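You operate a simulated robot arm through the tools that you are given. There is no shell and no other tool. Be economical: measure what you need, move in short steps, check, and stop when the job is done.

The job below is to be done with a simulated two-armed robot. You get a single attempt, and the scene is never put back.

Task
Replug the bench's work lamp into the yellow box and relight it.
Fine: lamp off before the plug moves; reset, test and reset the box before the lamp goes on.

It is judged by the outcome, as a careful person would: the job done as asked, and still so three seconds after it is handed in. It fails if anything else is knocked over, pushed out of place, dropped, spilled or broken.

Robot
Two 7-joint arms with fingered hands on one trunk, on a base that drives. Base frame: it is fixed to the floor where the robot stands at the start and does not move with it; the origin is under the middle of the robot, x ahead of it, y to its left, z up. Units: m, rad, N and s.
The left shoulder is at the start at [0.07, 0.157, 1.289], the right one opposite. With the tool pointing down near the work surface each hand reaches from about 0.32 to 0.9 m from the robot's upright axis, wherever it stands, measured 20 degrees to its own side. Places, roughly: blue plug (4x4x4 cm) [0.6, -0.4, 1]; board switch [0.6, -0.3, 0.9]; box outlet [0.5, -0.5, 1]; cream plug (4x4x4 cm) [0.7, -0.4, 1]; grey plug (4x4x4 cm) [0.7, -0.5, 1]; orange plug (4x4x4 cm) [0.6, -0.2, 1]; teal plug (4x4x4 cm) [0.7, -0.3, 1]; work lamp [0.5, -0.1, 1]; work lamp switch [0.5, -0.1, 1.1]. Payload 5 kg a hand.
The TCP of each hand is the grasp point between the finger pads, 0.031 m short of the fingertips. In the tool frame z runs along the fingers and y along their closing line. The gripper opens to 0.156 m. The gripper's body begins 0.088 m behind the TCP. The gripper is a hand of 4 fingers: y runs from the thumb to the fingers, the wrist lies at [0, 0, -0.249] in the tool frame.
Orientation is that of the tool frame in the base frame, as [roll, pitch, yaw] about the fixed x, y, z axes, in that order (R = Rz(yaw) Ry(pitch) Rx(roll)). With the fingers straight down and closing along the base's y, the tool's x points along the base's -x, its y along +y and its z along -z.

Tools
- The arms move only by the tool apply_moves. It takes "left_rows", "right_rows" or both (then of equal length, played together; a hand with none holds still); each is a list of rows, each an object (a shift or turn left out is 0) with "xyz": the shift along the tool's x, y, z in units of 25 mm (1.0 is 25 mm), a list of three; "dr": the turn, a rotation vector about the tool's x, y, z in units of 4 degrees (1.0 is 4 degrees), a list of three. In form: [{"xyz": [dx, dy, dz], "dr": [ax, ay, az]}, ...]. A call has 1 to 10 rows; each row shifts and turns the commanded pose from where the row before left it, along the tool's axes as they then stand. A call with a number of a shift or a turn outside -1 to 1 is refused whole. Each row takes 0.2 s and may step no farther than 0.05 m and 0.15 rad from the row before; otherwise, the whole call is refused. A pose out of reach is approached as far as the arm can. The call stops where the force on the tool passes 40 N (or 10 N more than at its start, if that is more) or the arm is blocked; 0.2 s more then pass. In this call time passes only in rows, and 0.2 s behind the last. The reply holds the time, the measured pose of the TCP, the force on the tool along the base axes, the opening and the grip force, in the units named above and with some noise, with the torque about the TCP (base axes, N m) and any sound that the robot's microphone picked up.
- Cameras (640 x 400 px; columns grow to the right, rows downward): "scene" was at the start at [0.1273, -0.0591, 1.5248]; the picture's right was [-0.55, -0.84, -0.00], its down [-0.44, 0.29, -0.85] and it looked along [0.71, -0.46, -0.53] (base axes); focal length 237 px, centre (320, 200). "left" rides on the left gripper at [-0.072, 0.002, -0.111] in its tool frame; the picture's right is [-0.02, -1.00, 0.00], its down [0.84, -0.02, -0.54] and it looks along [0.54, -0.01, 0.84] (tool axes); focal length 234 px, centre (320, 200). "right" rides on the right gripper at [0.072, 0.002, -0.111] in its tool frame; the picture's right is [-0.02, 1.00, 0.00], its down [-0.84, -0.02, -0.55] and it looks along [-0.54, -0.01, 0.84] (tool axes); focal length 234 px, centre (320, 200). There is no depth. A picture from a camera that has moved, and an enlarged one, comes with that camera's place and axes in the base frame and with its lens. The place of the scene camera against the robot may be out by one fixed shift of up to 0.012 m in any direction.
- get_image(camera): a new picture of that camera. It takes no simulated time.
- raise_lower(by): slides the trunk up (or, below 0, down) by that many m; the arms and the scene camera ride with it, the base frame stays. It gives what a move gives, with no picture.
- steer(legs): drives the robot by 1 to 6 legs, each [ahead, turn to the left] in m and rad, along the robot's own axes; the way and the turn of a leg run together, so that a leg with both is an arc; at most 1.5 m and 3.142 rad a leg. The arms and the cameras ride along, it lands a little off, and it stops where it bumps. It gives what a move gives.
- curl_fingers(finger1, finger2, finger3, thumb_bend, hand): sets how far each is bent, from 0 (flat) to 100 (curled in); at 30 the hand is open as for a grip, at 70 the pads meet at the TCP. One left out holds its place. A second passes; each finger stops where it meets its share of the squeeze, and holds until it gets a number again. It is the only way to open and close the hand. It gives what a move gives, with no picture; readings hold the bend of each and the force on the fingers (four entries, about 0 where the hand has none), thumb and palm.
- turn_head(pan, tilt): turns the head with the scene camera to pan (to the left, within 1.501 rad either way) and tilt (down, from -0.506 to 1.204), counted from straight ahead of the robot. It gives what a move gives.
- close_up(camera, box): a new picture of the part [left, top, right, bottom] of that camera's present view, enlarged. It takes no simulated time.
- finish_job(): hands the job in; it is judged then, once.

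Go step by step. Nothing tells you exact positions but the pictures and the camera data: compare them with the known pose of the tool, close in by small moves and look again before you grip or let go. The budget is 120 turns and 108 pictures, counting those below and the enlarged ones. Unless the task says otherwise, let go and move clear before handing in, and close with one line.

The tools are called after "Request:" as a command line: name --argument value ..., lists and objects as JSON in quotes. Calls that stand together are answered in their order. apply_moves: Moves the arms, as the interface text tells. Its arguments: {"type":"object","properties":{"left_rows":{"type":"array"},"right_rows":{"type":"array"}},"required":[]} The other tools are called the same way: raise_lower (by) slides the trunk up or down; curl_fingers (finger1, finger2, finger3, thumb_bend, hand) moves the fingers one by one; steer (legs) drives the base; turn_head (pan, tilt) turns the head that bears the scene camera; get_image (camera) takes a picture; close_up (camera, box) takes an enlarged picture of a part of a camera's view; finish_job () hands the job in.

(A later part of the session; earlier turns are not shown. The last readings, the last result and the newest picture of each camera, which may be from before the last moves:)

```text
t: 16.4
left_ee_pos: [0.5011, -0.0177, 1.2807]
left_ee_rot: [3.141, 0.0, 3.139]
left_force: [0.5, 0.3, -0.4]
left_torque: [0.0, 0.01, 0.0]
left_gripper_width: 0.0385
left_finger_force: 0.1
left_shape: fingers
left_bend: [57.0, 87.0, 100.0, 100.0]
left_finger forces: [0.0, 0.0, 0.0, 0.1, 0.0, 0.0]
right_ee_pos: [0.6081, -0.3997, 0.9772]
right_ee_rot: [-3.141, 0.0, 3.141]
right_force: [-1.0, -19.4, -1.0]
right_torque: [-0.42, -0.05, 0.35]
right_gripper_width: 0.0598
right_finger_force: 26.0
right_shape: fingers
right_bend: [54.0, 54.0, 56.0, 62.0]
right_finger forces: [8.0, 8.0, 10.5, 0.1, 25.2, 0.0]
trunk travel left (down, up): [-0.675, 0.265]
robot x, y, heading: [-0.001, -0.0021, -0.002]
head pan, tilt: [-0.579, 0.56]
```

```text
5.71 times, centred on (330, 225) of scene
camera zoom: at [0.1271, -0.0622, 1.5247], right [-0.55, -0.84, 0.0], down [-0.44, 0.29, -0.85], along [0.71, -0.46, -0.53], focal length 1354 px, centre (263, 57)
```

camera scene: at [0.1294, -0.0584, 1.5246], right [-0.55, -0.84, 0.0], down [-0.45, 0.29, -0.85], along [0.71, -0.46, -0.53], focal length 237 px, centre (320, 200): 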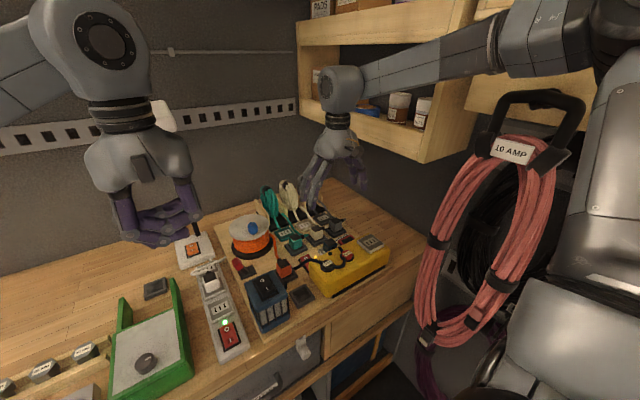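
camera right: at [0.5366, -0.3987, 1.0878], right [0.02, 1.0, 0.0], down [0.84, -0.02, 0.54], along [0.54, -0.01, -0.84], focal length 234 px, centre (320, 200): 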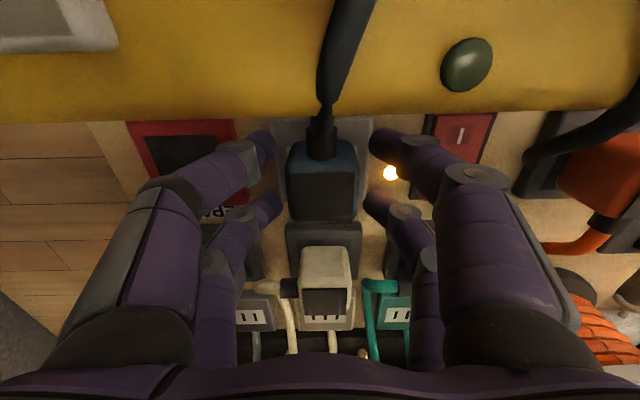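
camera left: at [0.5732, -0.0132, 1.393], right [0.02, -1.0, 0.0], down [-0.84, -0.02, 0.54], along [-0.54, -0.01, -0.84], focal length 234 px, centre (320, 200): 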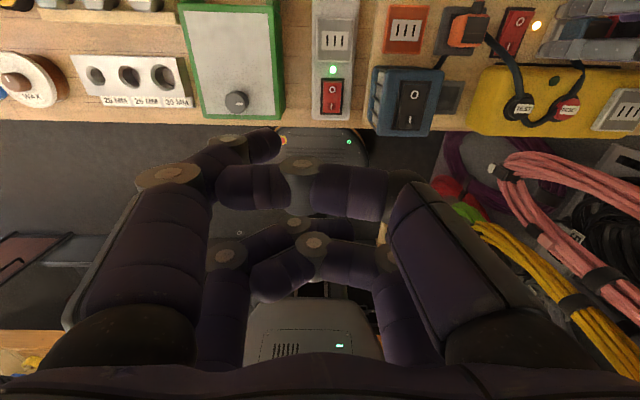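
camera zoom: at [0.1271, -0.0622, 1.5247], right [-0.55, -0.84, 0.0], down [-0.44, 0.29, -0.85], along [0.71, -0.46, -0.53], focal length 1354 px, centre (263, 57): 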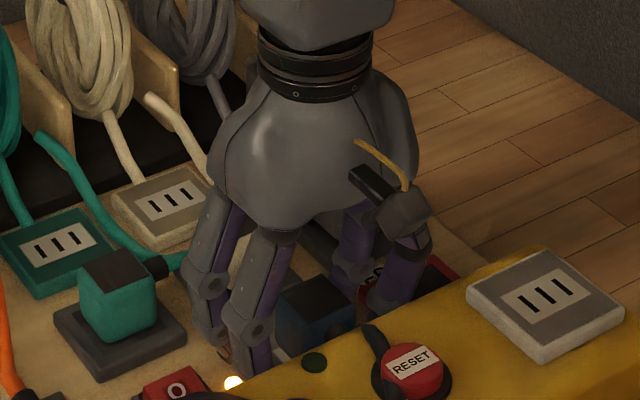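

The fingertips caught on the socket's base plate rather than the plug. I reopen a little, rise 1 cm and close again.

Request:
curl_fingers --hand "right" --finger1 50 --finger2 50 --finger3 50 --thumb_bend 50

Request:
apply_moves --right_rows '[{"xyz": [0, 0, -0.25]}, {"xyz": [0, 0, -0.2]}]'

Request:
curl_fingers --hand "right" --finger1 72 --finger2 72 --finger3 72 --thumb_bend 72

Request:
get_image --camera "right"

```text
t: 17.4
left_ee_pos: [0.5029, -0.0146, 1.2822]
left_ee_rot: [3.141, 0.001, 3.14]
left_force: [0.7, 0.3, -0.6]
left_torque: [-0.02, 0.01, 0.0]
left_gripper_width: 0.0388
left_finger_force: 0.0
left_shape: fingers
left_bend: [57.0, 87.0, 100.0, 100.0]
left_finger forces: [0.0, 0.0, 0.0, 0.0, 0.0, 0.0]
right_ee_pos: [0.607, -0.3959, 0.977]
right_ee_rot: [3.14, 0.0, -3.141]
right_force: [-1.0, 3.2, 1.3]
right_torque: [-0.01, 0.02, 0.01]
right_gripper_width: 0.0791
right_finger_force: 1.9
right_shape: fingers
right_bend: [50.0, 50.0, 51.0, 50.0]
right_finger forces: [0.1, 0.1, 1.6, 0.0, 1.8, 0.1]
trunk travel left (down, up): [-0.675, 0.265]
robot x, y, heading: [-0.0048, -0.0033, -0.002]
head pan, tilt: [-0.579, 0.56]
```

```text
t: 18.0
left_ee_pos: [0.5024, -0.0148, 1.2821]
left_ee_rot: [3.141, -0.001, 3.14]
left_force: [-1.0, 0.2, -0.2]
left_torque: [0.01, 0.03, -0.01]
left_gripper_width: 0.0385
left_finger_force: 0.0
left_shape: fingers
left_bend: [57.0, 87.0, 100.0, 100.0]
left_finger forces: [0.0, 0.0, 0.0, 0.0, 0.0, 0.0]
right_ee_pos: [0.6063, -0.3969, 0.9886]
right_ee_rot: [-3.141, 0.001, 3.141]
right_force: [0.4, 1.1, -0.6]
right_torque: [0.01, 0.0, 0.01]
right_gripper_width: 0.0803
right_finger_force: 0.2
right_shape: fingers
right_bend: [50.0, 50.0, 50.0, 50.0]
right_finger forces: [0.1, 0.0, 0.1, 0.0, 0.0, 0.0]
trunk travel left (down, up): [-0.675, 0.265]
robot x, y, heading: [0.0008, 0.0027, 0.0]
head pan, tilt: [-0.579, 0.56]
```

```text
t: 19.0
left_ee_pos: [0.5024, -0.0154, 1.2828]
left_ee_rot: [3.141, 0.0, 3.14]
left_force: [0.1, 0.1, -0.4]
left_torque: [0.01, 0.0, 0.03]
left_gripper_width: 0.0387
left_finger_force: 0.1
left_shape: fingers
left_bend: [57.0, 87.0, 100.0, 100.0]
left_finger forces: [0.0, 0.1, 0.0, 0.0, 0.0, 0.0]
right_ee_pos: [0.6091, -0.3971, 0.9881]
right_ee_rot: [3.14, 0.001, 3.141]
right_force: [-0.2, 0.4, 1.5]
right_torque: [0.07, 0.06, -0.03]
right_gripper_width: 0.0365
right_finger_force: 12.2
right_shape: fingers
right_bend: [59.0, 71.0, 71.0, 67.0]
right_finger forces: [12.2, 0.0, 0.0, 0.0, 11.5, 0.0]
trunk travel left (down, up): [-0.675, 0.265]
robot x, y, heading: [0.0014, 0.0015, 0.002]
head pan, tilt: [-0.579, 0.56]
heard: snap
```

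```text
71 pictures are left
camera right: at [0.5371, -0.3956, 1.0996], right [0.02, 1.0, 0.0], down [0.84, -0.02, 0.55], along [0.55, -0.01, -0.84], focal length 234 px, centre (320, 200)
```

right: 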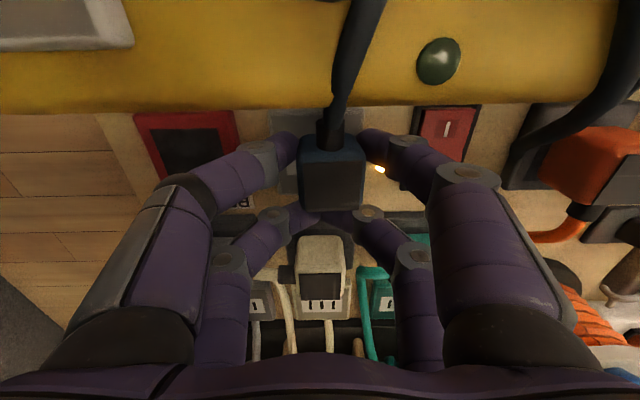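

A snap was heard; the front pair grips the plug while the back pair slipped behind it. I look closely before doing anything.

Request:
close_up --camera "right" --box '[250, 90, 410, 240]'

Request:
close_up --camera "scene" --box '[290, 190, 370, 260]'

Request:
close_up --camera "left" --box '[440, 0, 640, 130]'

```text
2.67 times, centred on (330, 165) of right
camera zoom: at [0.5371, -0.3956, 1.0996], right [0.02, 1.0, 0.0], down [0.84, -0.02, 0.55], along [0.55, -0.01, -0.84], focal length 624 px, centre (293, 293)
```

zoom: 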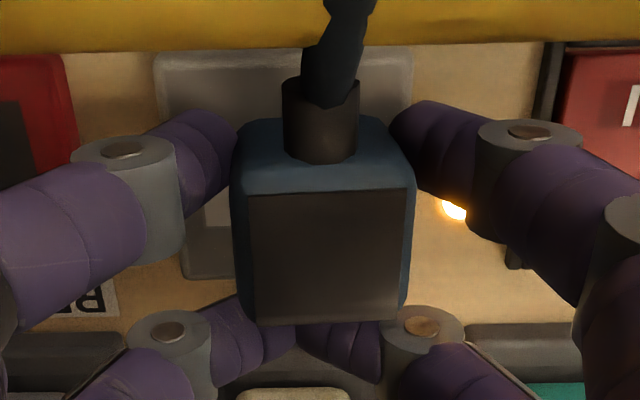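

```text
5.71 times, centred on (330, 225) of scene
camera zoom: at [0.1274, -0.0594, 1.5248], right [-0.55, -0.84, 0.0], down [-0.45, 0.29, -0.85], along [0.71, -0.46, -0.53], focal length 1354 px, centre (263, 57)
```

zoom: 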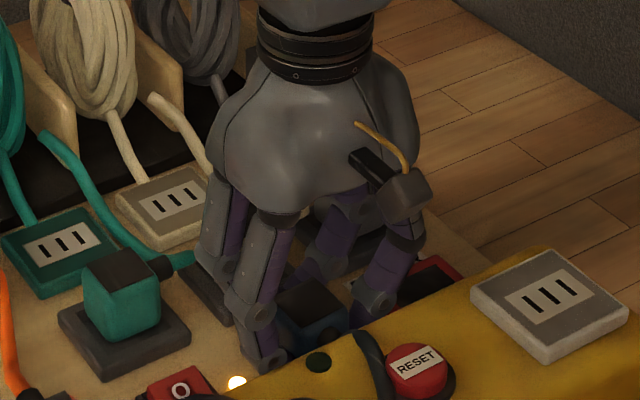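

```text
3.08 times, centred on (540, 65) of left
camera zoom: at [0.5732, -0.0134, 1.3929], right [0.02, -1.0, 0.0], down [-0.84, -0.02, 0.54], along [-0.54, -0.01, -0.84], focal length 720 px, centre (-357, 615)
```

zoom: 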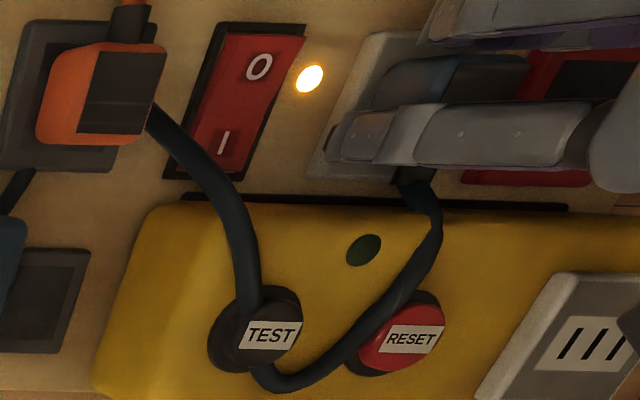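

The plug has come out (about 8 mm up and 9 mm to the left) and is pinched off-centre. I set it back over its socket to regrip it centrally.

Request:
apply_moves --right_rows '[{"xyz": [0, 0, -0.2]}, {"xyz": [0, -0.36, 0]}, {"xyz": [0, 0, 0.2]}]'

Request:
close_up --camera "right" --box '[250, 90, 410, 240]'

Request:
close_up --camera "left" --box '[440, 0, 640, 130]'

```text
t: 19.8
left_ee_pos: [0.5012, -0.0131, 1.282]
left_ee_rot: [-3.14, 0.0, -3.141]
left_force: [-0.4, 0.2, 0.1]
left_torque: [-0.04, -0.01, 0.01]
left_gripper_width: 0.0388
left_finger_force: 0.0
left_shape: fingers
left_bend: [57.0, 87.0, 100.0, 100.0]
left_finger forces: [0.1, 0.0, 0.0, 0.1, 0.0, 0.0]
right_ee_pos: [0.6086, -0.4058, 0.9884]
right_ee_rot: [-3.141, 0.002, 3.141]
right_force: [0.3, -1.9, 2.6]
right_torque: [0.06, 0.06, 0.02]
right_gripper_width: 0.0366
right_finger_force: 11.9
right_shape: fingers
right_bend: [59.0, 71.0, 71.0, 67.0]
right_finger forces: [11.4, 0.0, 0.0, 0.0, 12.6, 0.1]
trunk travel left (down, up): [-0.675, 0.265]
robot x, y, heading: [0.0001, -0.0, -0.0]
head pan, tilt: [-0.579, 0.56]
```

```text
2.67 times, centred on (330, 165) of right
camera zoom: at [0.5365, -0.405, 1.0993], right [0.02, 1.0, 0.0], down [0.84, -0.02, 0.55], along [0.55, -0.01, -0.84], focal length 624 px, centre (293, 293)
```

zoom: 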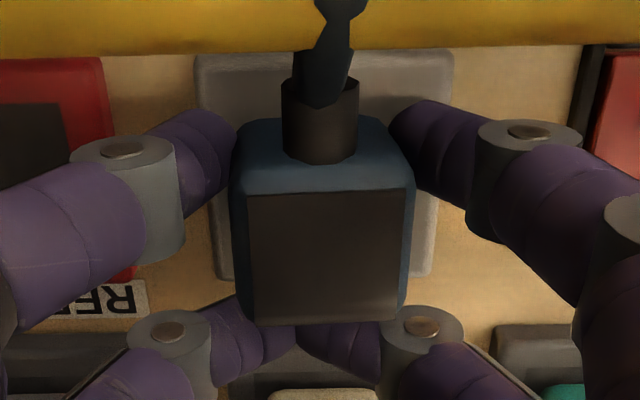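

```text
3.08 times, centred on (540, 65) of left
camera zoom: at [0.5728, -0.013, 1.3932], right [0.02, -1.0, 0.0], down [-0.84, -0.02, 0.54], along [-0.54, -0.01, -0.84], focal length 720 px, centre (-357, 615)
```

zoom: 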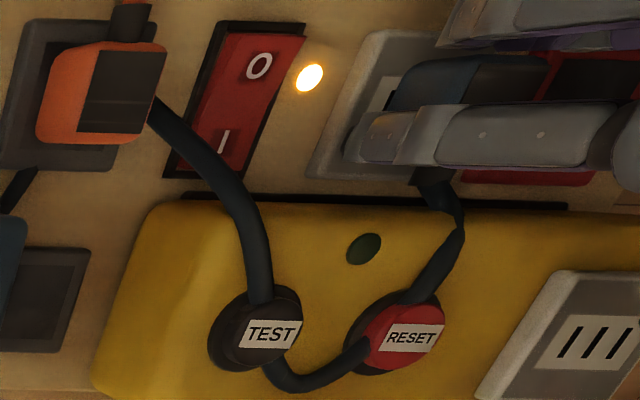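

The plug follows the hand firmly and level. I lift it straight up and look.

Request:
apply_moves --right_rows '[{"xyz": [0, 0, -0.4]}, {"xyz": [0, 0, -0.6]}, {"xyz": [0, 0, -0.8]}, {"xyz": [0, 0, -0.8]}, {"xyz": [0, 0, -0.8]}, {"xyz": [0, 0, -0.8]}, {"xyz": [0, 0, -0.8]}]'

Request:
get_image --camera "right"

Request:
close_up --camera "scene" --box '[240, 160, 410, 310]'

```text
t: 21.4
left_ee_pos: [0.5022, -0.0144, 1.2811]
left_ee_rot: [-3.14, 0.0, 3.141]
left_force: [-1.4, 0.5, 1.3]
left_torque: [0.0, -0.01, -0.01]
left_gripper_width: 0.0385
left_finger_force: 0.0
left_shape: fingers
left_bend: [57.0, 87.0, 100.0, 100.0]
left_finger forces: [0.0, 0.1, 0.1, 0.0, 0.0, 0.0]
right_ee_pos: [0.6081, -0.4064, 1.1147]
right_ee_rot: [3.141, 0.001, -3.141]
right_force: [0.2, 0.4, -0.7]
right_torque: [0.02, -0.01, 0.01]
right_gripper_width: 0.0367
right_finger_force: 12.0
right_shape: fingers
right_bend: [59.0, 71.0, 71.0, 67.0]
right_finger forces: [11.8, 0.1, 0.0, 0.0, 11.8, 0.0]
trunk travel left (down, up): [-0.675, 0.265]
robot x, y, heading: [0.0015, -0.0041, -0.002]
head pan, tilt: [-0.579, 0.56]
```

```text
65 pictures are left
camera right: at [0.5367, -0.4054, 1.2252], right [0.02, 1.0, 0.0], down [0.84, -0.02, 0.54], along [0.54, -0.01, -0.84], focal length 234 px, centre (320, 200)
```

right: 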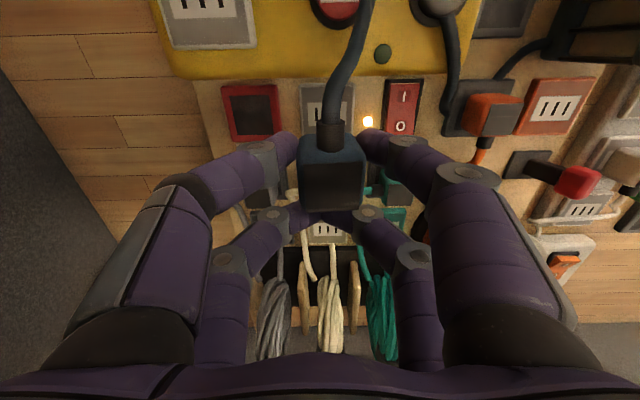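

```text
2.67 times, centred on (325, 235) of scene
camera zoom: at [0.1269, -0.0588, 1.5248], right [-0.55, -0.84, 0.0], down [-0.44, 0.29, -0.85], along [0.71, -0.46, -0.53], focal length 632 px, centre (307, 107)
```

zoom: 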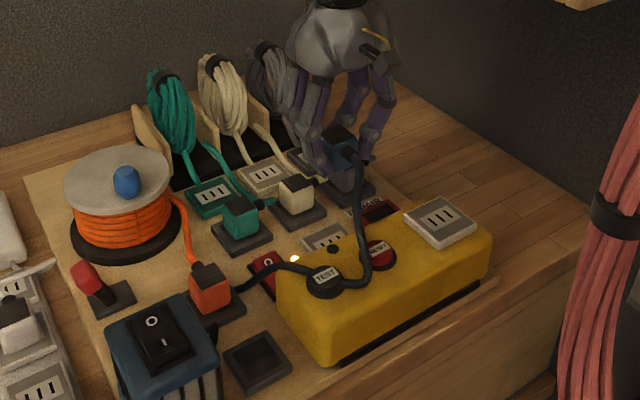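

The plug is held and its cord lifts freely. I carry it over to above the yellow box's outlet.

Request:
apply_moves --right_rows '[{"xyz": [0.8, -0.65, 0]}, {"xyz": [0.8, -0.65, 0]}, {"xyz": [0.8, -0.65, 0]}, {"xyz": [0.8, -0.65, 0]}, {"xyz": [0.8, -0.65, 0]}]'

Request:
get_image --camera "right"

Request:
close_up --camera "scene" --box '[240, 160, 410, 310]'

Request:
get_image --camera "left"

```text
t: 22.6
left_ee_pos: [0.5097, -0.0024, 1.2795]
left_ee_rot: [-3.131, -0.005, 3.141]
left_force: [-0.9, -0.3, 0.2]
left_torque: [0.03, 0.0, 0.0]
left_gripper_width: 0.0387
left_finger_force: 0.0
left_shape: fingers
left_bend: [57.0, 87.0, 100.0, 100.0]
left_finger forces: [0.0, 0.0, 0.0, 0.0, 0.0, 0.0]
right_ee_pos: [0.5161, -0.4725, 1.117]
right_ee_rot: [-3.131, -0.004, -3.132]
right_force: [0.1, -0.1, -0.9]
right_torque: [-0.03, 0.02, 0.02]
right_gripper_width: 0.0365
right_finger_force: 11.8
right_shape: fingers
right_bend: [59.0, 71.0, 71.0, 67.0]
right_finger forces: [11.8, 0.0, 0.1, 0.1, 11.8, 0.0]
trunk travel left (down, up): [-0.675, 0.265]
robot x, y, heading: [0.0036, -0.0003, 0.005]
head pan, tilt: [-0.579, 0.56]
```

```text
63 pictures are left
camera right: at [0.4444, -0.472, 1.2281], right [0.02, 1.0, -0.01], down [0.84, -0.01, 0.54], along [0.54, -0.02, -0.84], focal length 234 px, centre (320, 200)
```

right: 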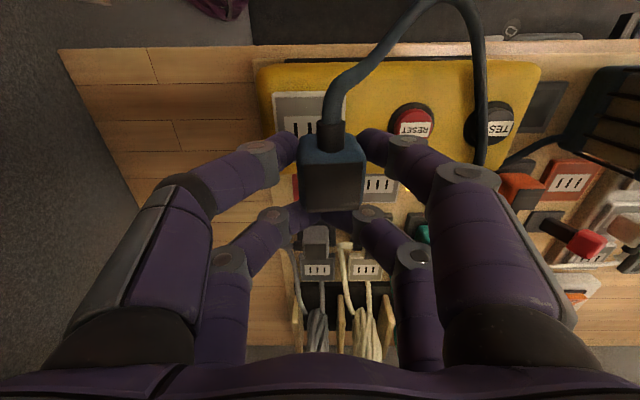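

```text
2.67 times, centred on (325, 235) of scene
camera zoom: at [0.136, -0.0439, 1.5244], right [-0.54, -0.84, 0.01], down [-0.45, 0.28, -0.85], along [0.71, -0.46, -0.53], focal length 632 px, centre (307, 107)
```

zoom: 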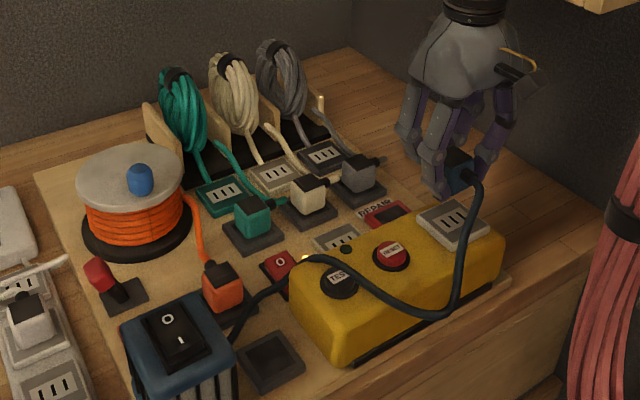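

```text
61 pictures are left
camera left: at [0.5809, 0.0001, 1.3896], right [0.02, -1.0, 0.01], down [-0.84, -0.02, 0.55], along [-0.55, -0.02, -0.84], focal length 234 px, centre (320, 200)
```

left: 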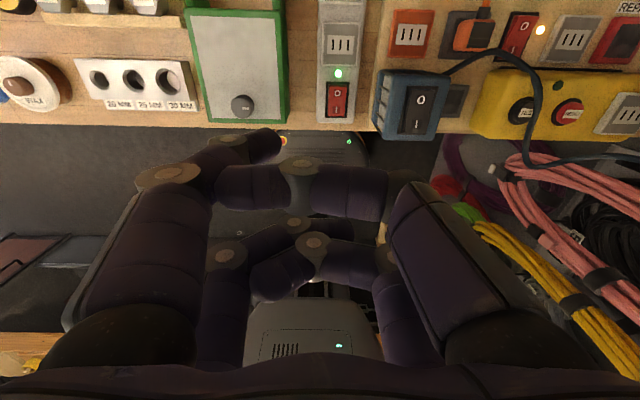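

The cord clearly runs from the lamp to this plug. The body sways slightly, so I finish the approach with a small move and read again.

Request:
apply_moves --right_rows '[{"xyz": [0.1, -0.1, 0]}, {"xyz": [0, 0, 0]}, {"xyz": [0, 0, 0]}]'

Request:
get_image --camera "right"

```text
t: 23.4
left_ee_pos: [0.5113, -0.0002, 1.2777]
left_ee_rot: [-3.129, -0.01, -3.141]
left_force: [-0.3, 0.2, -0.3]
left_torque: [-0.03, -0.02, 0.0]
left_gripper_width: 0.0389
left_finger_force: 0.0
left_shape: fingers
left_bend: [57.0, 87.0, 100.0, 100.0]
left_finger forces: [0.1, 0.0, 0.1, 0.0, 0.1, 0.0]
right_ee_pos: [0.5151, -0.4749, 1.1188]
right_ee_rot: [-3.13, -0.006, -3.134]
right_force: [-0.3, -0.1, -1.2]
right_torque: [-0.02, 0.02, -0.02]
right_gripper_width: 0.0364
right_finger_force: 11.7
right_shape: fingers
right_bend: [59.0, 71.0, 71.0, 67.0]
right_finger forces: [11.9, 0.1, 0.1, 0.0, 11.9, 0.0]
trunk travel left (down, up): [-0.675, 0.265]
robot x, y, heading: [-0.0004, -0.0016, 0.009]
head pan, tilt: [-0.579, 0.56]
```

```text
60 pictures are left
camera right: at [0.4443, -0.4723, 1.2281], right [0.02, 1.0, -0.01], down [0.84, -0.01, 0.54], along [0.54, -0.02, -0.84], focal length 234 px, centre (320, 200)
```

right: 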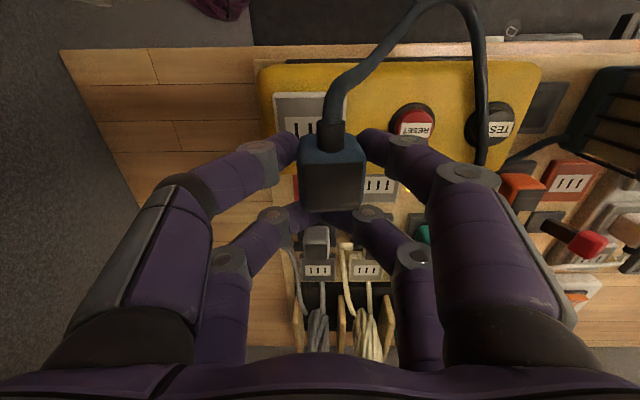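

The whole robot has been nudged (~1 cm, heading 0.009), as if my right elbow leans on something. I look to the right before going on.

Request:
turn_head --pan -1.2 --tilt 0.4

Request:
get_image --camera "scene"

```text
t: 24.4
left_ee_pos: [0.5119, 0.0011, 1.2771]
left_ee_rot: [-3.13, -0.009, -3.141]
left_force: [0.2, -0.4, -0.1]
left_torque: [0.01, 0.0, 0.0]
left_gripper_width: 0.039
left_finger_force: 0.1
left_shape: fingers
left_bend: [57.0, 87.0, 100.0, 100.0]
left_finger forces: [0.1, 0.0, 0.1, 0.0, 0.1, 0.1]
right_ee_pos: [0.5147, -0.4742, 1.1178]
right_ee_rot: [-3.13, -0.006, -3.135]
right_force: [0.3, 0.2, -1.3]
right_torque: [0.0, 0.01, 0.01]
right_gripper_width: 0.0365
right_finger_force: 11.5
right_shape: fingers
right_bend: [59.0, 71.0, 71.0, 67.0]
right_finger forces: [11.8, 0.1, 0.0, 0.0, 11.8, 0.0]
trunk travel left (down, up): [-0.675, 0.265]
robot x, y, heading: [0.0003, 0.0016, 0.01]
head pan, tilt: [-1.201, 0.4]
```

```text
59 pictures are left
camera scene: at [0.0985, -0.0779, 1.5396], right [-0.93, -0.37, 0.01], down [-0.15, 0.35, -0.92], along [0.34, -0.86, -0.38], focal length 237 px, centre (320, 200)
```

scene: 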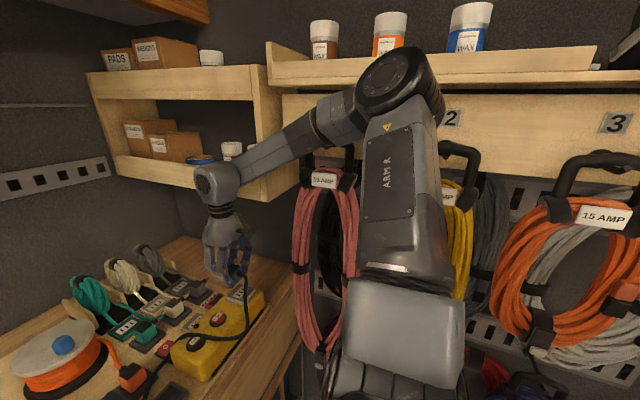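

My right elbow is leaning on the shelf edge. I bring the hand back to the free place, then will back the base up so the arm is more stretched.

Request:
apply_moves --right_rows '[{"xyz": [-0.8, 0.6, -0.1]}, {"xyz": [-0.8, 0.6, -0.1]}, {"xyz": [-0.8, 0.6, -0.1]}, {"xyz": [-0.8, 0.6, -0.1]}, {"xyz": [-0.8, 0.6, -0.1]}, {"xyz": [0, 0, 0]}]'

Request:
get_image --camera "scene"

```text
t: 25.8
left_ee_pos: [0.5023, -0.0108, 1.2816]
left_ee_rot: [-3.139, 0.001, -3.14]
left_force: [-0.2, -0.1, 0.1]
left_torque: [-0.01, -0.02, -0.03]
left_gripper_width: 0.0389
left_finger_force: 0.1
left_shape: fingers
left_bend: [57.0, 87.0, 100.0, 100.0]
left_finger forces: [0.1, 0.0, 0.0, 0.0, 0.0, 0.1]
right_ee_pos: [0.605, -0.4142, 1.1299]
right_ee_rot: [3.141, 0.001, 3.141]
right_force: [-0.8, 0.4, 0.0]
right_torque: [-0.02, -0.01, -0.01]
right_gripper_width: 0.0362
right_finger_force: 11.3
right_shape: fingers
right_bend: [59.0, 71.0, 71.0, 67.0]
right_finger forces: [11.7, 0.1, 0.0, 0.1, 11.7, 0.0]
trunk travel left (down, up): [-0.675, 0.265]
robot x, y, heading: [0.0037, 0.0002, -0.001]
head pan, tilt: [-1.201, 0.4]
```

```text
58 pictures are left
camera scene: at [0.0854, -0.0942, 1.5396], right [-0.93, -0.36, 0.0], down [-0.14, 0.36, -0.92], along [0.33, -0.86, -0.39], focal length 237 px, centre (320, 200)
```

scene: 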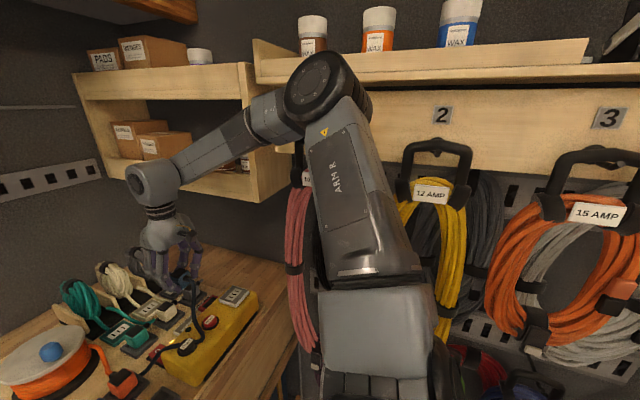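

The body is back in place and the jars stand undisturbed. Now I back the base up 12 cm.

Request:
steer --legs '[[-0.12, 0]]'

Request:
get_image --camera "scene"

```text
t: 27.0
left_ee_pos: [0.385, -0.0131, 1.2811]
left_ee_rot: [-3.141, 0.001, -3.14]
left_force: [-0.6, -0.1, -0.7]
left_torque: [-0.01, 0.02, -0.03]
left_gripper_width: 0.039
left_finger_force: 0.0
left_shape: fingers
left_bend: [57.0, 87.0, 100.0, 100.0]
left_finger forces: [0.0, 0.1, 0.1, 0.0, 0.1, 0.0]
right_ee_pos: [0.4878, -0.414, 1.129]
right_ee_rot: [3.141, -0.001, 3.141]
right_force: [0.0, 0.1, -0.9]
right_torque: [-0.02, 0.01, 0.03]
right_gripper_width: 0.0362
right_finger_force: 11.5
right_shape: fingers
right_bend: [59.0, 71.0, 71.0, 67.0]
right_finger forces: [11.7, 0.0, 0.0, 0.0, 11.6, 0.0]
trunk travel left (down, up): [-0.675, 0.265]
robot x, y, heading: [-0.1194, -0.0014, -0.004]
head pan, tilt: [-1.201, 0.4]
```

```text
57 pictures are left
camera scene: at [-0.0314, -0.0967, 1.5394], right [-0.93, -0.36, 0.0], down [-0.14, 0.36, -0.92], along [0.33, -0.86, -0.39], focal length 237 px, centre (320, 200)
```

scene: 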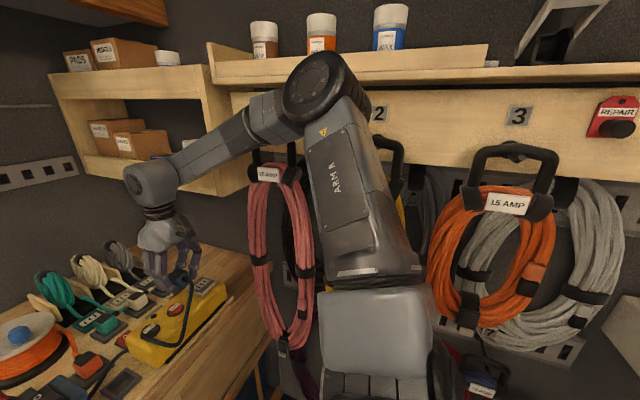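

Now I move the plug towards the outlet again, watching whether the base stays put.

Request:
apply_moves --right_rows '[{"xyz": [-0.8, 0, 0]}, {"xyz": [-0.8, -0.8, 0]}, {"xyz": [0, -0.8, 0]}, {"xyz": [0.4, -0.8, 0]}, {"xyz": [0.5, -0.65, 0.2]}, {"xyz": [0, 0, 0]}]'

Request:
get_image --camera "scene"

Request:
get_image --camera "right"

```text
t: 28.4
left_ee_pos: [0.3918, -0.002, 1.2794]
left_ee_rot: [-3.132, -0.006, -3.139]
left_force: [-0.6, 0.1, 0.4]
left_torque: [-0.01, 0.02, -0.05]
left_gripper_width: 0.0388
left_finger_force: 0.0
left_shape: fingers
left_bend: [57.0, 87.0, 100.0, 100.0]
left_finger forces: [0.1, 0.0, 0.0, 0.1, 0.0, 0.0]
right_ee_pos: [0.5142, -0.4744, 1.1254]
right_ee_rot: [-3.13, -0.004, -3.133]
right_force: [-0.2, -0.5, -0.5]
right_torque: [0.03, 0.03, 0.02]
right_gripper_width: 0.0362
right_finger_force: 10.9
right_shape: fingers
right_bend: [59.0, 71.0, 71.0, 67.0]
right_finger forces: [11.7, 0.0, 0.0, 0.0, 11.6, 0.0]
trunk travel left (down, up): [-0.675, 0.265]
robot x, y, heading: [-0.1157, 0.0014, 0.004]
head pan, tilt: [-1.201, 0.4]
```

```text
56 pictures are left
camera scene: at [-0.0218, -0.0809, 1.5398], right [-0.93, -0.37, 0.01], down [-0.15, 0.35, -0.92], along [0.33, -0.86, -0.38], focal length 237 px, centre (320, 200)
```

scene: 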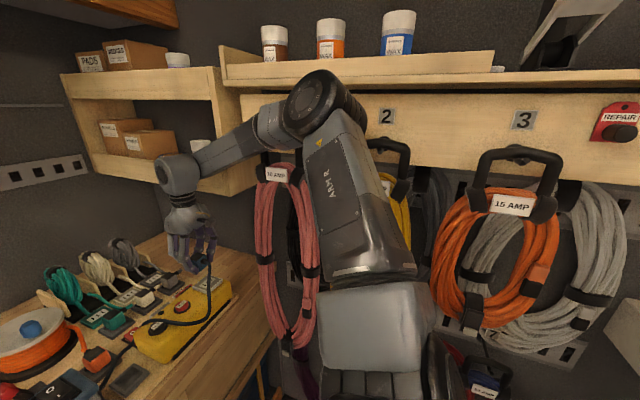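

```text
55 pictures are left
camera right: at [0.4436, -0.4737, 1.2364], right [0.02, 1.0, -0.01], down [0.84, -0.01, 0.54], along [0.54, -0.02, -0.84], focal length 234 px, centre (320, 200)
```

right: 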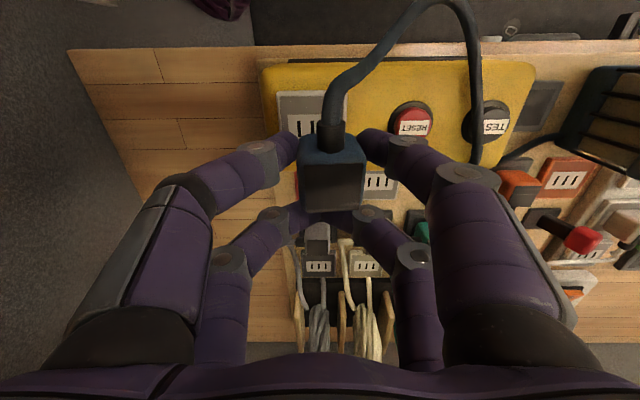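

The same hand position stops it again regardless of the base, so the contact must be near the wrist and the shelf. I take an enlarged look.

Request:
close_up --camera "scene" --box '[120, 80, 280, 280]'

Request:
close_up --camera "scene" --box '[230, 50, 390, 180]'

```text
2.00 times, centred on (200, 180) of scene
camera zoom: at [-0.0218, -0.0809, 1.5398], right [-0.93, -0.37, 0.01], down [-0.15, 0.35, -0.92], along [0.33, -0.86, -0.38], focal length 474 px, centre (560, 240)
```

zoom: 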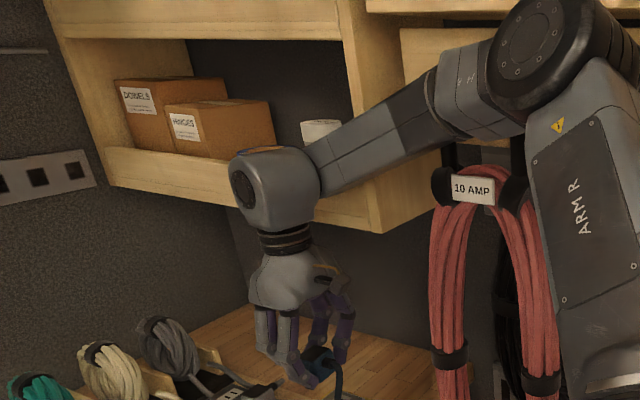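

```text
3.08 times, centred on (310, 115) of scene
camera zoom: at [-0.0218, -0.0809, 1.5398], right [-0.93, -0.37, 0.01], down [-0.15, 0.35, -0.92], along [0.33, -0.86, -0.38], focal length 729 px, centre (351, 462)
```

zoom: 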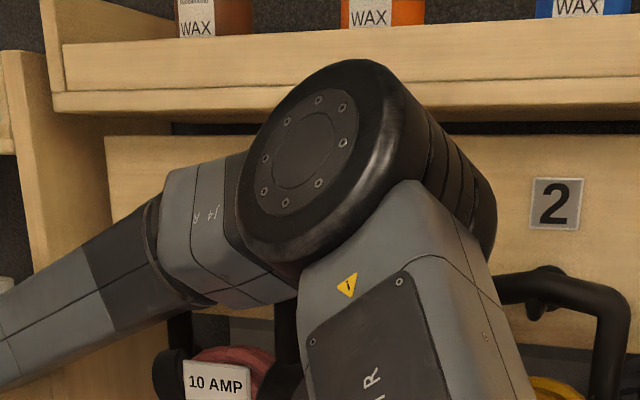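

The wrist ball rests on the shelf's bottom lip. A slight roll (5°) moves the wrist away from the shelf while the plug stays over the outlet, so I back off, tilt and look.

Request:
apply_moves --right_rows '[{"xyz": [0, 0.8, 0]}, {"xyz": [0, 0.4, 0], "dr": [0.6, 0, 0]}, {"xyz": [0, 0, 0], "dr": [0.65, 0, 0]}, {"xyz": [0, 0, 0]}]'

Request:
turn_head --pan -0.7 --tilt 0.5

Request:
get_image --camera "right"

Request:
get_image --camera "scene"

```text
t: 29.4
left_ee_pos: [0.3827, -0.0162, 1.2823]
left_ee_rot: [3.14, 0.0, -3.141]
left_force: [-0.4, -0.3, -0.4]
left_torque: [0.07, -0.03, 0.02]
left_gripper_width: 0.0387
left_finger_force: 0.0
left_shape: fingers
left_bend: [57.0, 87.0, 100.0, 100.0]
left_finger forces: [0.0, 0.0, 0.0, 0.0, 0.1, 0.0]
right_ee_pos: [0.5045, -0.4651, 1.1221]
right_ee_rot: [-3.056, 0.003, 3.14]
right_force: [-0.4, 0.1, -0.6]
right_torque: [0.04, -0.04, -0.02]
right_gripper_width: 0.0364
right_finger_force: 12.0
right_shape: fingers
right_bend: [59.0, 71.0, 71.0, 67.0]
right_finger forces: [11.8, 0.0, 0.1, 0.0, 11.8, 0.1]
trunk travel left (down, up): [-0.675, 0.265]
robot x, y, heading: [-0.1154, -0.0033, -0.001]
head pan, tilt: [-1.201, 0.4]
```

```text
t: 30.4
left_ee_pos: [0.3834, -0.0126, 1.2821]
left_ee_rot: [3.142, 0.001, -3.14]
left_force: [-0.4, 0.1, 0.0]
left_torque: [0.0, 0.01, -0.01]
left_gripper_width: 0.0388
left_finger_force: 0.0
left_shape: fingers
left_bend: [57.0, 87.0, 100.0, 100.0]
left_finger forces: [0.0, 0.0, 0.1, 0.0, 0.0, 0.1]
right_ee_pos: [0.5063, -0.4606, 1.1235]
right_ee_rot: [-3.055, 0.001, 3.14]
right_force: [0.4, 0.0, -1.0]
right_torque: [-0.01, -0.01, 0.01]
right_gripper_width: 0.0364
right_finger_force: 11.6
right_shape: fingers
right_bend: [59.0, 71.0, 71.0, 67.0]
right_finger forces: [11.8, 0.0, 0.0, 0.0, 11.7, 0.0]
trunk travel left (down, up): [-0.675, 0.265]
robot x, y, heading: [-0.1191, 0.0004, -0.002]
head pan, tilt: [-0.7, 0.499]
```

```text
52 pictures are left
camera right: at [0.4343, -0.4491, 1.2327], right [0.02, 1.0, -0.09], down [0.84, 0.03, 0.54], along [0.55, -0.09, -0.83], focal length 234 px, centre (320, 200)
```

right: 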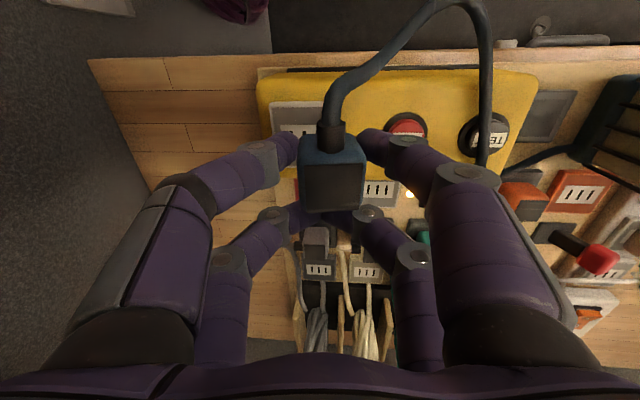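

```text
51 pictures are left
camera scene: at [0.0045, -0.0684, 1.5303], right [-0.65, -0.76, 0.0], down [-0.37, 0.31, -0.88], along [0.67, -0.57, -0.48], focal length 237 px, centre (320, 200)
```

scene: 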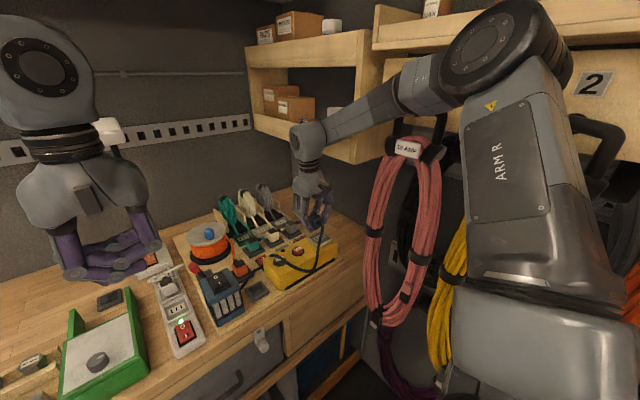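

Clear of the shelf now. I align over the outlet and lower to roughly 2 cm above it.

Request:
apply_moves --right_rows '[{"xyz": [0, -0.5, 0.4]}, {"xyz": [0, -0.5, 0.4]}, {"xyz": [0, 0, 0.4]}, {"xyz": [0, 0, 0]}]'

Request:
get_image --camera "right"

Request:
close_up --camera "scene" --box '[250, 170, 370, 290]'

```text
t: 31.4
left_ee_pos: [0.3832, -0.0137, 1.2821]
left_ee_rot: [-3.14, -0.001, -3.138]
left_force: [-0.4, 0.2, 0.4]
left_torque: [-0.02, -0.01, -0.01]
left_gripper_width: 0.039
left_finger_force: 0.1
left_shape: fingers
left_bend: [57.0, 87.0, 100.0, 100.0]
left_finger forces: [0.1, 0.1, 0.1, 0.0, 0.0, 0.0]
right_ee_pos: [0.5067, -0.4877, 1.0948]
right_ee_rot: [-3.054, -0.001, -3.14]
right_force: [0.6, -0.2, -0.3]
right_torque: [-0.02, 0.01, 0.02]
right_gripper_width: 0.0365
right_finger_force: 11.4
right_shape: fingers
right_bend: [59.0, 71.0, 71.0, 67.0]
right_finger forces: [11.8, 0.0, 0.0, 0.0, 11.7, 0.0]
trunk travel left (down, up): [-0.675, 0.265]
robot x, y, heading: [-0.1168, 0.002, -0.003]
head pan, tilt: [-0.7, 0.499]
```

```text
50 pictures are left
camera right: at [0.4337, -0.4782, 1.205], right [0.02, 1.0, -0.09], down [0.84, 0.03, 0.54], along [0.55, -0.09, -0.83], focal length 234 px, centre (320, 200)
```

right: 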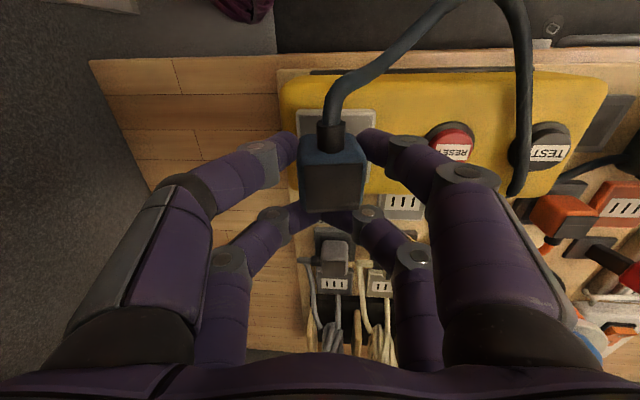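

```text
3.33 times, centred on (310, 230) of scene
camera zoom: at [0.0043, -0.0693, 1.5303], right [-0.65, -0.76, 0.0], down [-0.37, 0.31, -0.88], along [0.67, -0.57, -0.48], focal length 790 px, centre (353, 100)
```

zoom: 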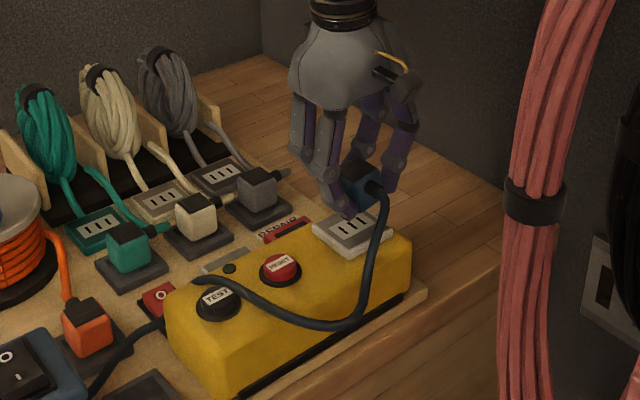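

Projected landing is within about 3 mm of the outlet. I correct slightly and go straight down, watching the force.

Request:
apply_moves --right_rows '[{"xyz": [-0.1, 0.03, 0.4]}, {"xyz": [0, 0.03, 0.4]}, {"xyz": [0, 0, 0]}]'

Request:
close_up --camera "right" --box '[250, 80, 410, 230]'

Request:
close_up --camera "scene" --box '[280, 200, 350, 270]'

```text
t: 32.2
left_ee_pos: [0.384, -0.0123, 1.2811]
left_ee_rot: [-3.141, 0.001, -3.138]
left_force: [-0.1, 0.8, 0.0]
left_torque: [-0.02, -0.04, 0.0]
left_gripper_width: 0.0388
left_finger_force: 0.0
left_shape: fingers
left_bend: [57.0, 87.0, 100.0, 100.0]
left_finger forces: [0.0, 0.0, 0.1, 0.1, 0.0, 0.0]
right_ee_pos: [0.5061, -0.4894, 1.0762]
right_ee_rot: [-3.056, 0.0, -3.141]
right_force: [-0.6, 0.2, -0.1]
right_torque: [-0.03, 0.0, 0.0]
right_gripper_width: 0.0365
right_finger_force: 11.5
right_shape: fingers
right_bend: [59.0, 71.0, 71.0, 67.0]
right_finger forces: [11.7, 0.1, 0.0, 0.1, 11.7, 0.1]
trunk travel left (down, up): [-0.675, 0.265]
robot x, y, heading: [-0.1188, -0.0015, -0.005]
head pan, tilt: [-0.7, 0.499]
```

```text
2.67 times, centred on (330, 155) of right
camera zoom: at [0.4352, -0.4782, 1.1853], right [0.02, 1.0, -0.09], down [0.84, 0.03, 0.55], along [0.55, -0.09, -0.83], focal length 624 px, centre (293, 320)
```

zoom: 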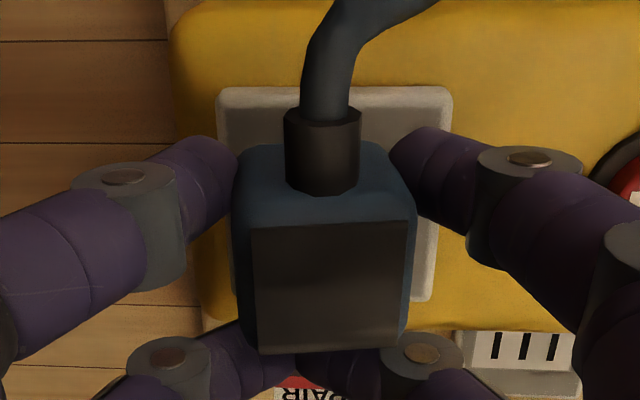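

```text
5.71 times, centred on (315, 235) of scene
camera zoom: at [0.0039, -0.0691, 1.5303], right [-0.65, -0.76, 0.0], down [-0.37, 0.31, -0.88], along [0.67, -0.57, -0.48], focal length 1354 px, centre (349, 0)
```

zoom: 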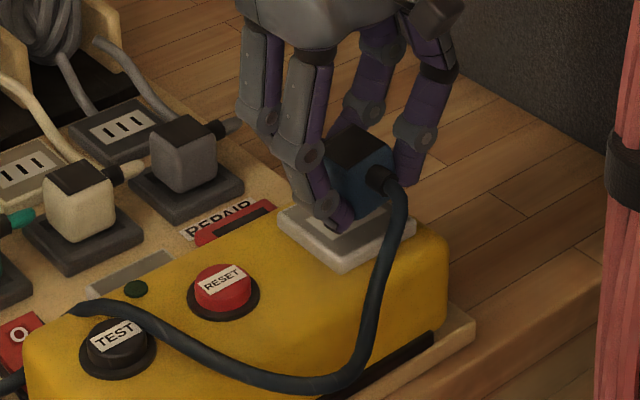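

I correct 3 mm in x and y, then lower in small steps until contact.

Request:
apply_moves --right_rows '[{"xyz": [-0.12, 0.12, 0.1]}, {"xyz": [0, 0.015, 0.2]}, {"xyz": [0, 0.015, 0.2]}, {"xyz": [0, 0.015, 0.15]}, {"xyz": [0, 0, 0]}]'

Request:
close_up --camera "right" --box '[250, 80, 410, 230]'

Request:
close_up --camera "scene" --box '[280, 200, 350, 270]'

```text
t: 33.4
left_ee_pos: [0.3818, -0.0133, 1.2832]
left_ee_rot: [-3.141, 0.001, -3.139]
left_force: [0.7, 0.4, 0.1]
left_torque: [0.03, 0.02, 0.01]
left_gripper_width: 0.0388
left_finger_force: 0.1
left_shape: fingers
left_bend: [57.0, 87.0, 100.0, 100.0]
left_finger forces: [0.1, 0.0, 0.0, 0.0, 0.0, 0.0]
right_ee_pos: [0.5105, -0.4855, 1.0617]
right_ee_rot: [-3.054, 0.006, 3.141]
right_force: [0.9, -0.3, 15.3]
right_torque: [0.39, 0.34, 0.0]
right_gripper_width: 0.036
right_finger_force: 21.3
right_shape: fingers
right_bend: [58.0, 71.0, 71.0, 67.0]
right_finger forces: [26.5, 0.0, 0.0, 0.0, 15.2, 0.0]
trunk travel left (down, up): [-0.675, 0.265]
robot x, y, heading: [-0.1199, -0.0015, -0.004]
head pan, tilt: [-0.7, 0.499]
```

```text
2.67 times, centred on (330, 155) of right
camera zoom: at [0.4385, -0.4743, 1.1715], right [0.02, 1.0, -0.09], down [0.84, 0.03, 0.55], along [0.55, -0.09, -0.83], focal length 624 px, centre (293, 320)
```

zoom: 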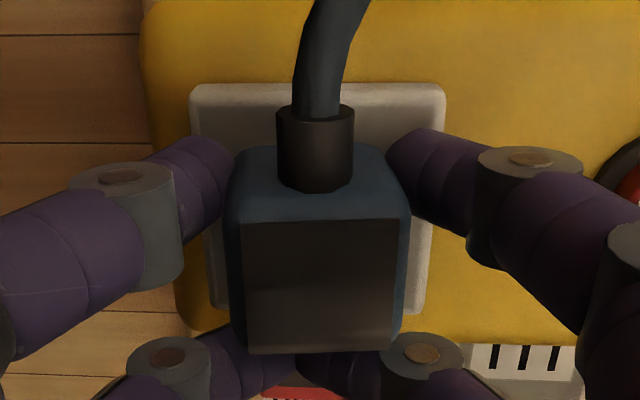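

```text
5.71 times, centred on (315, 235) of scene
camera zoom: at [0.0023, -0.0679, 1.5307], right [-0.65, -0.76, 0.0], down [-0.36, 0.31, -0.88], along [0.67, -0.57, -0.48], focal length 1354 px, centre (349, 0)
```

zoom: 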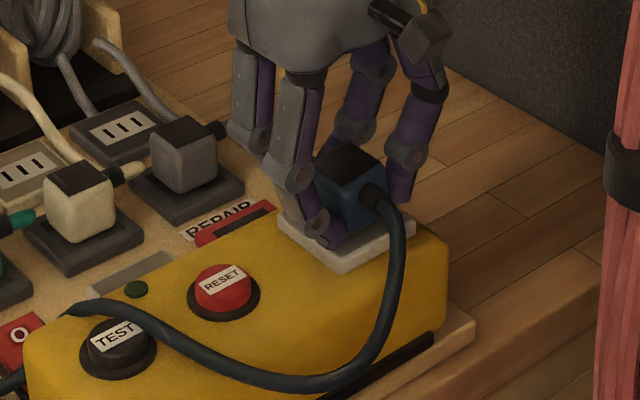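

The plug's base is essentially at the plate, well centred, but finger1 also touches the plate and no snap was heard. I ease the grip, and will then press the plug home from above.

Request:
curl_fingers --hand "right" --finger1 53 --thumb_bend 60

Request:
close_up --camera "right" --box '[250, 80, 410, 230]'

Request:
close_up --camera "scene" --box '[280, 200, 350, 270]'

```text
t: 34.4
left_ee_pos: [0.3821, -0.0123, 1.2823]
left_ee_rot: [-3.141, 0.0, -3.139]
left_force: [0.7, 0.5, 0.8]
left_torque: [0.03, -0.01, -0.01]
left_gripper_width: 0.0386
left_finger_force: 0.1
left_shape: fingers
left_bend: [57.0, 87.0, 100.0, 100.0]
left_finger forces: [0.0, 0.0, 0.1, 0.1, 0.0, 0.0]
right_ee_pos: [0.5098, -0.4848, 1.0618]
right_ee_rot: [-3.053, 0.003, -3.14]
right_force: [5.2, 0.4, 17.0]
right_torque: [0.5, 0.23, -0.14]
right_gripper_width: 0.0428
right_finger_force: 8.9
right_shape: fingers
right_bend: [56.0, 71.0, 71.0, 60.0]
right_finger forces: [17.4, 0.1, 0.0, 0.0, 0.1, 0.0]
trunk travel left (down, up): [-0.675, 0.265]
robot x, y, heading: [-0.115, 0.0002, -0.0]
head pan, tilt: [-0.7, 0.499]
```

```text
2.67 times, centred on (330, 155) of right
camera zoom: at [0.4387, -0.474, 1.1706], right [0.02, 1.0, -0.09], down [0.84, 0.03, 0.55], along [0.55, -0.09, -0.83], focal length 624 px, centre (293, 320)
```

zoom: 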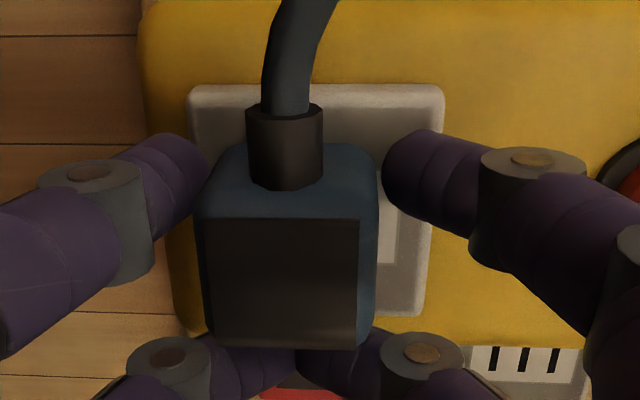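

```text
5.71 times, centred on (315, 235) of scene
camera zoom: at [0.0029, -0.0675, 1.5305], right [-0.65, -0.76, 0.0], down [-0.36, 0.31, -0.88], along [0.67, -0.57, -0.48], focal length 1354 px, centre (349, 0)
```

zoom: 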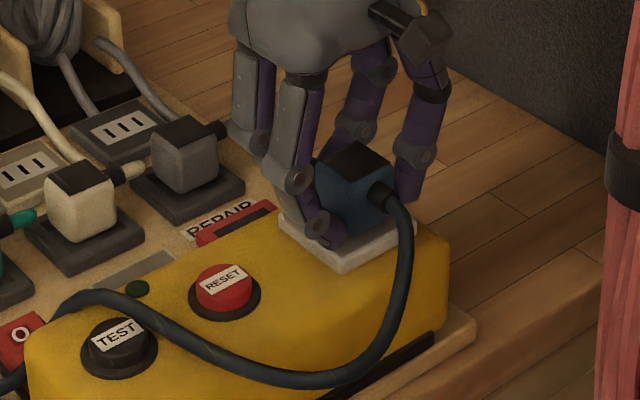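

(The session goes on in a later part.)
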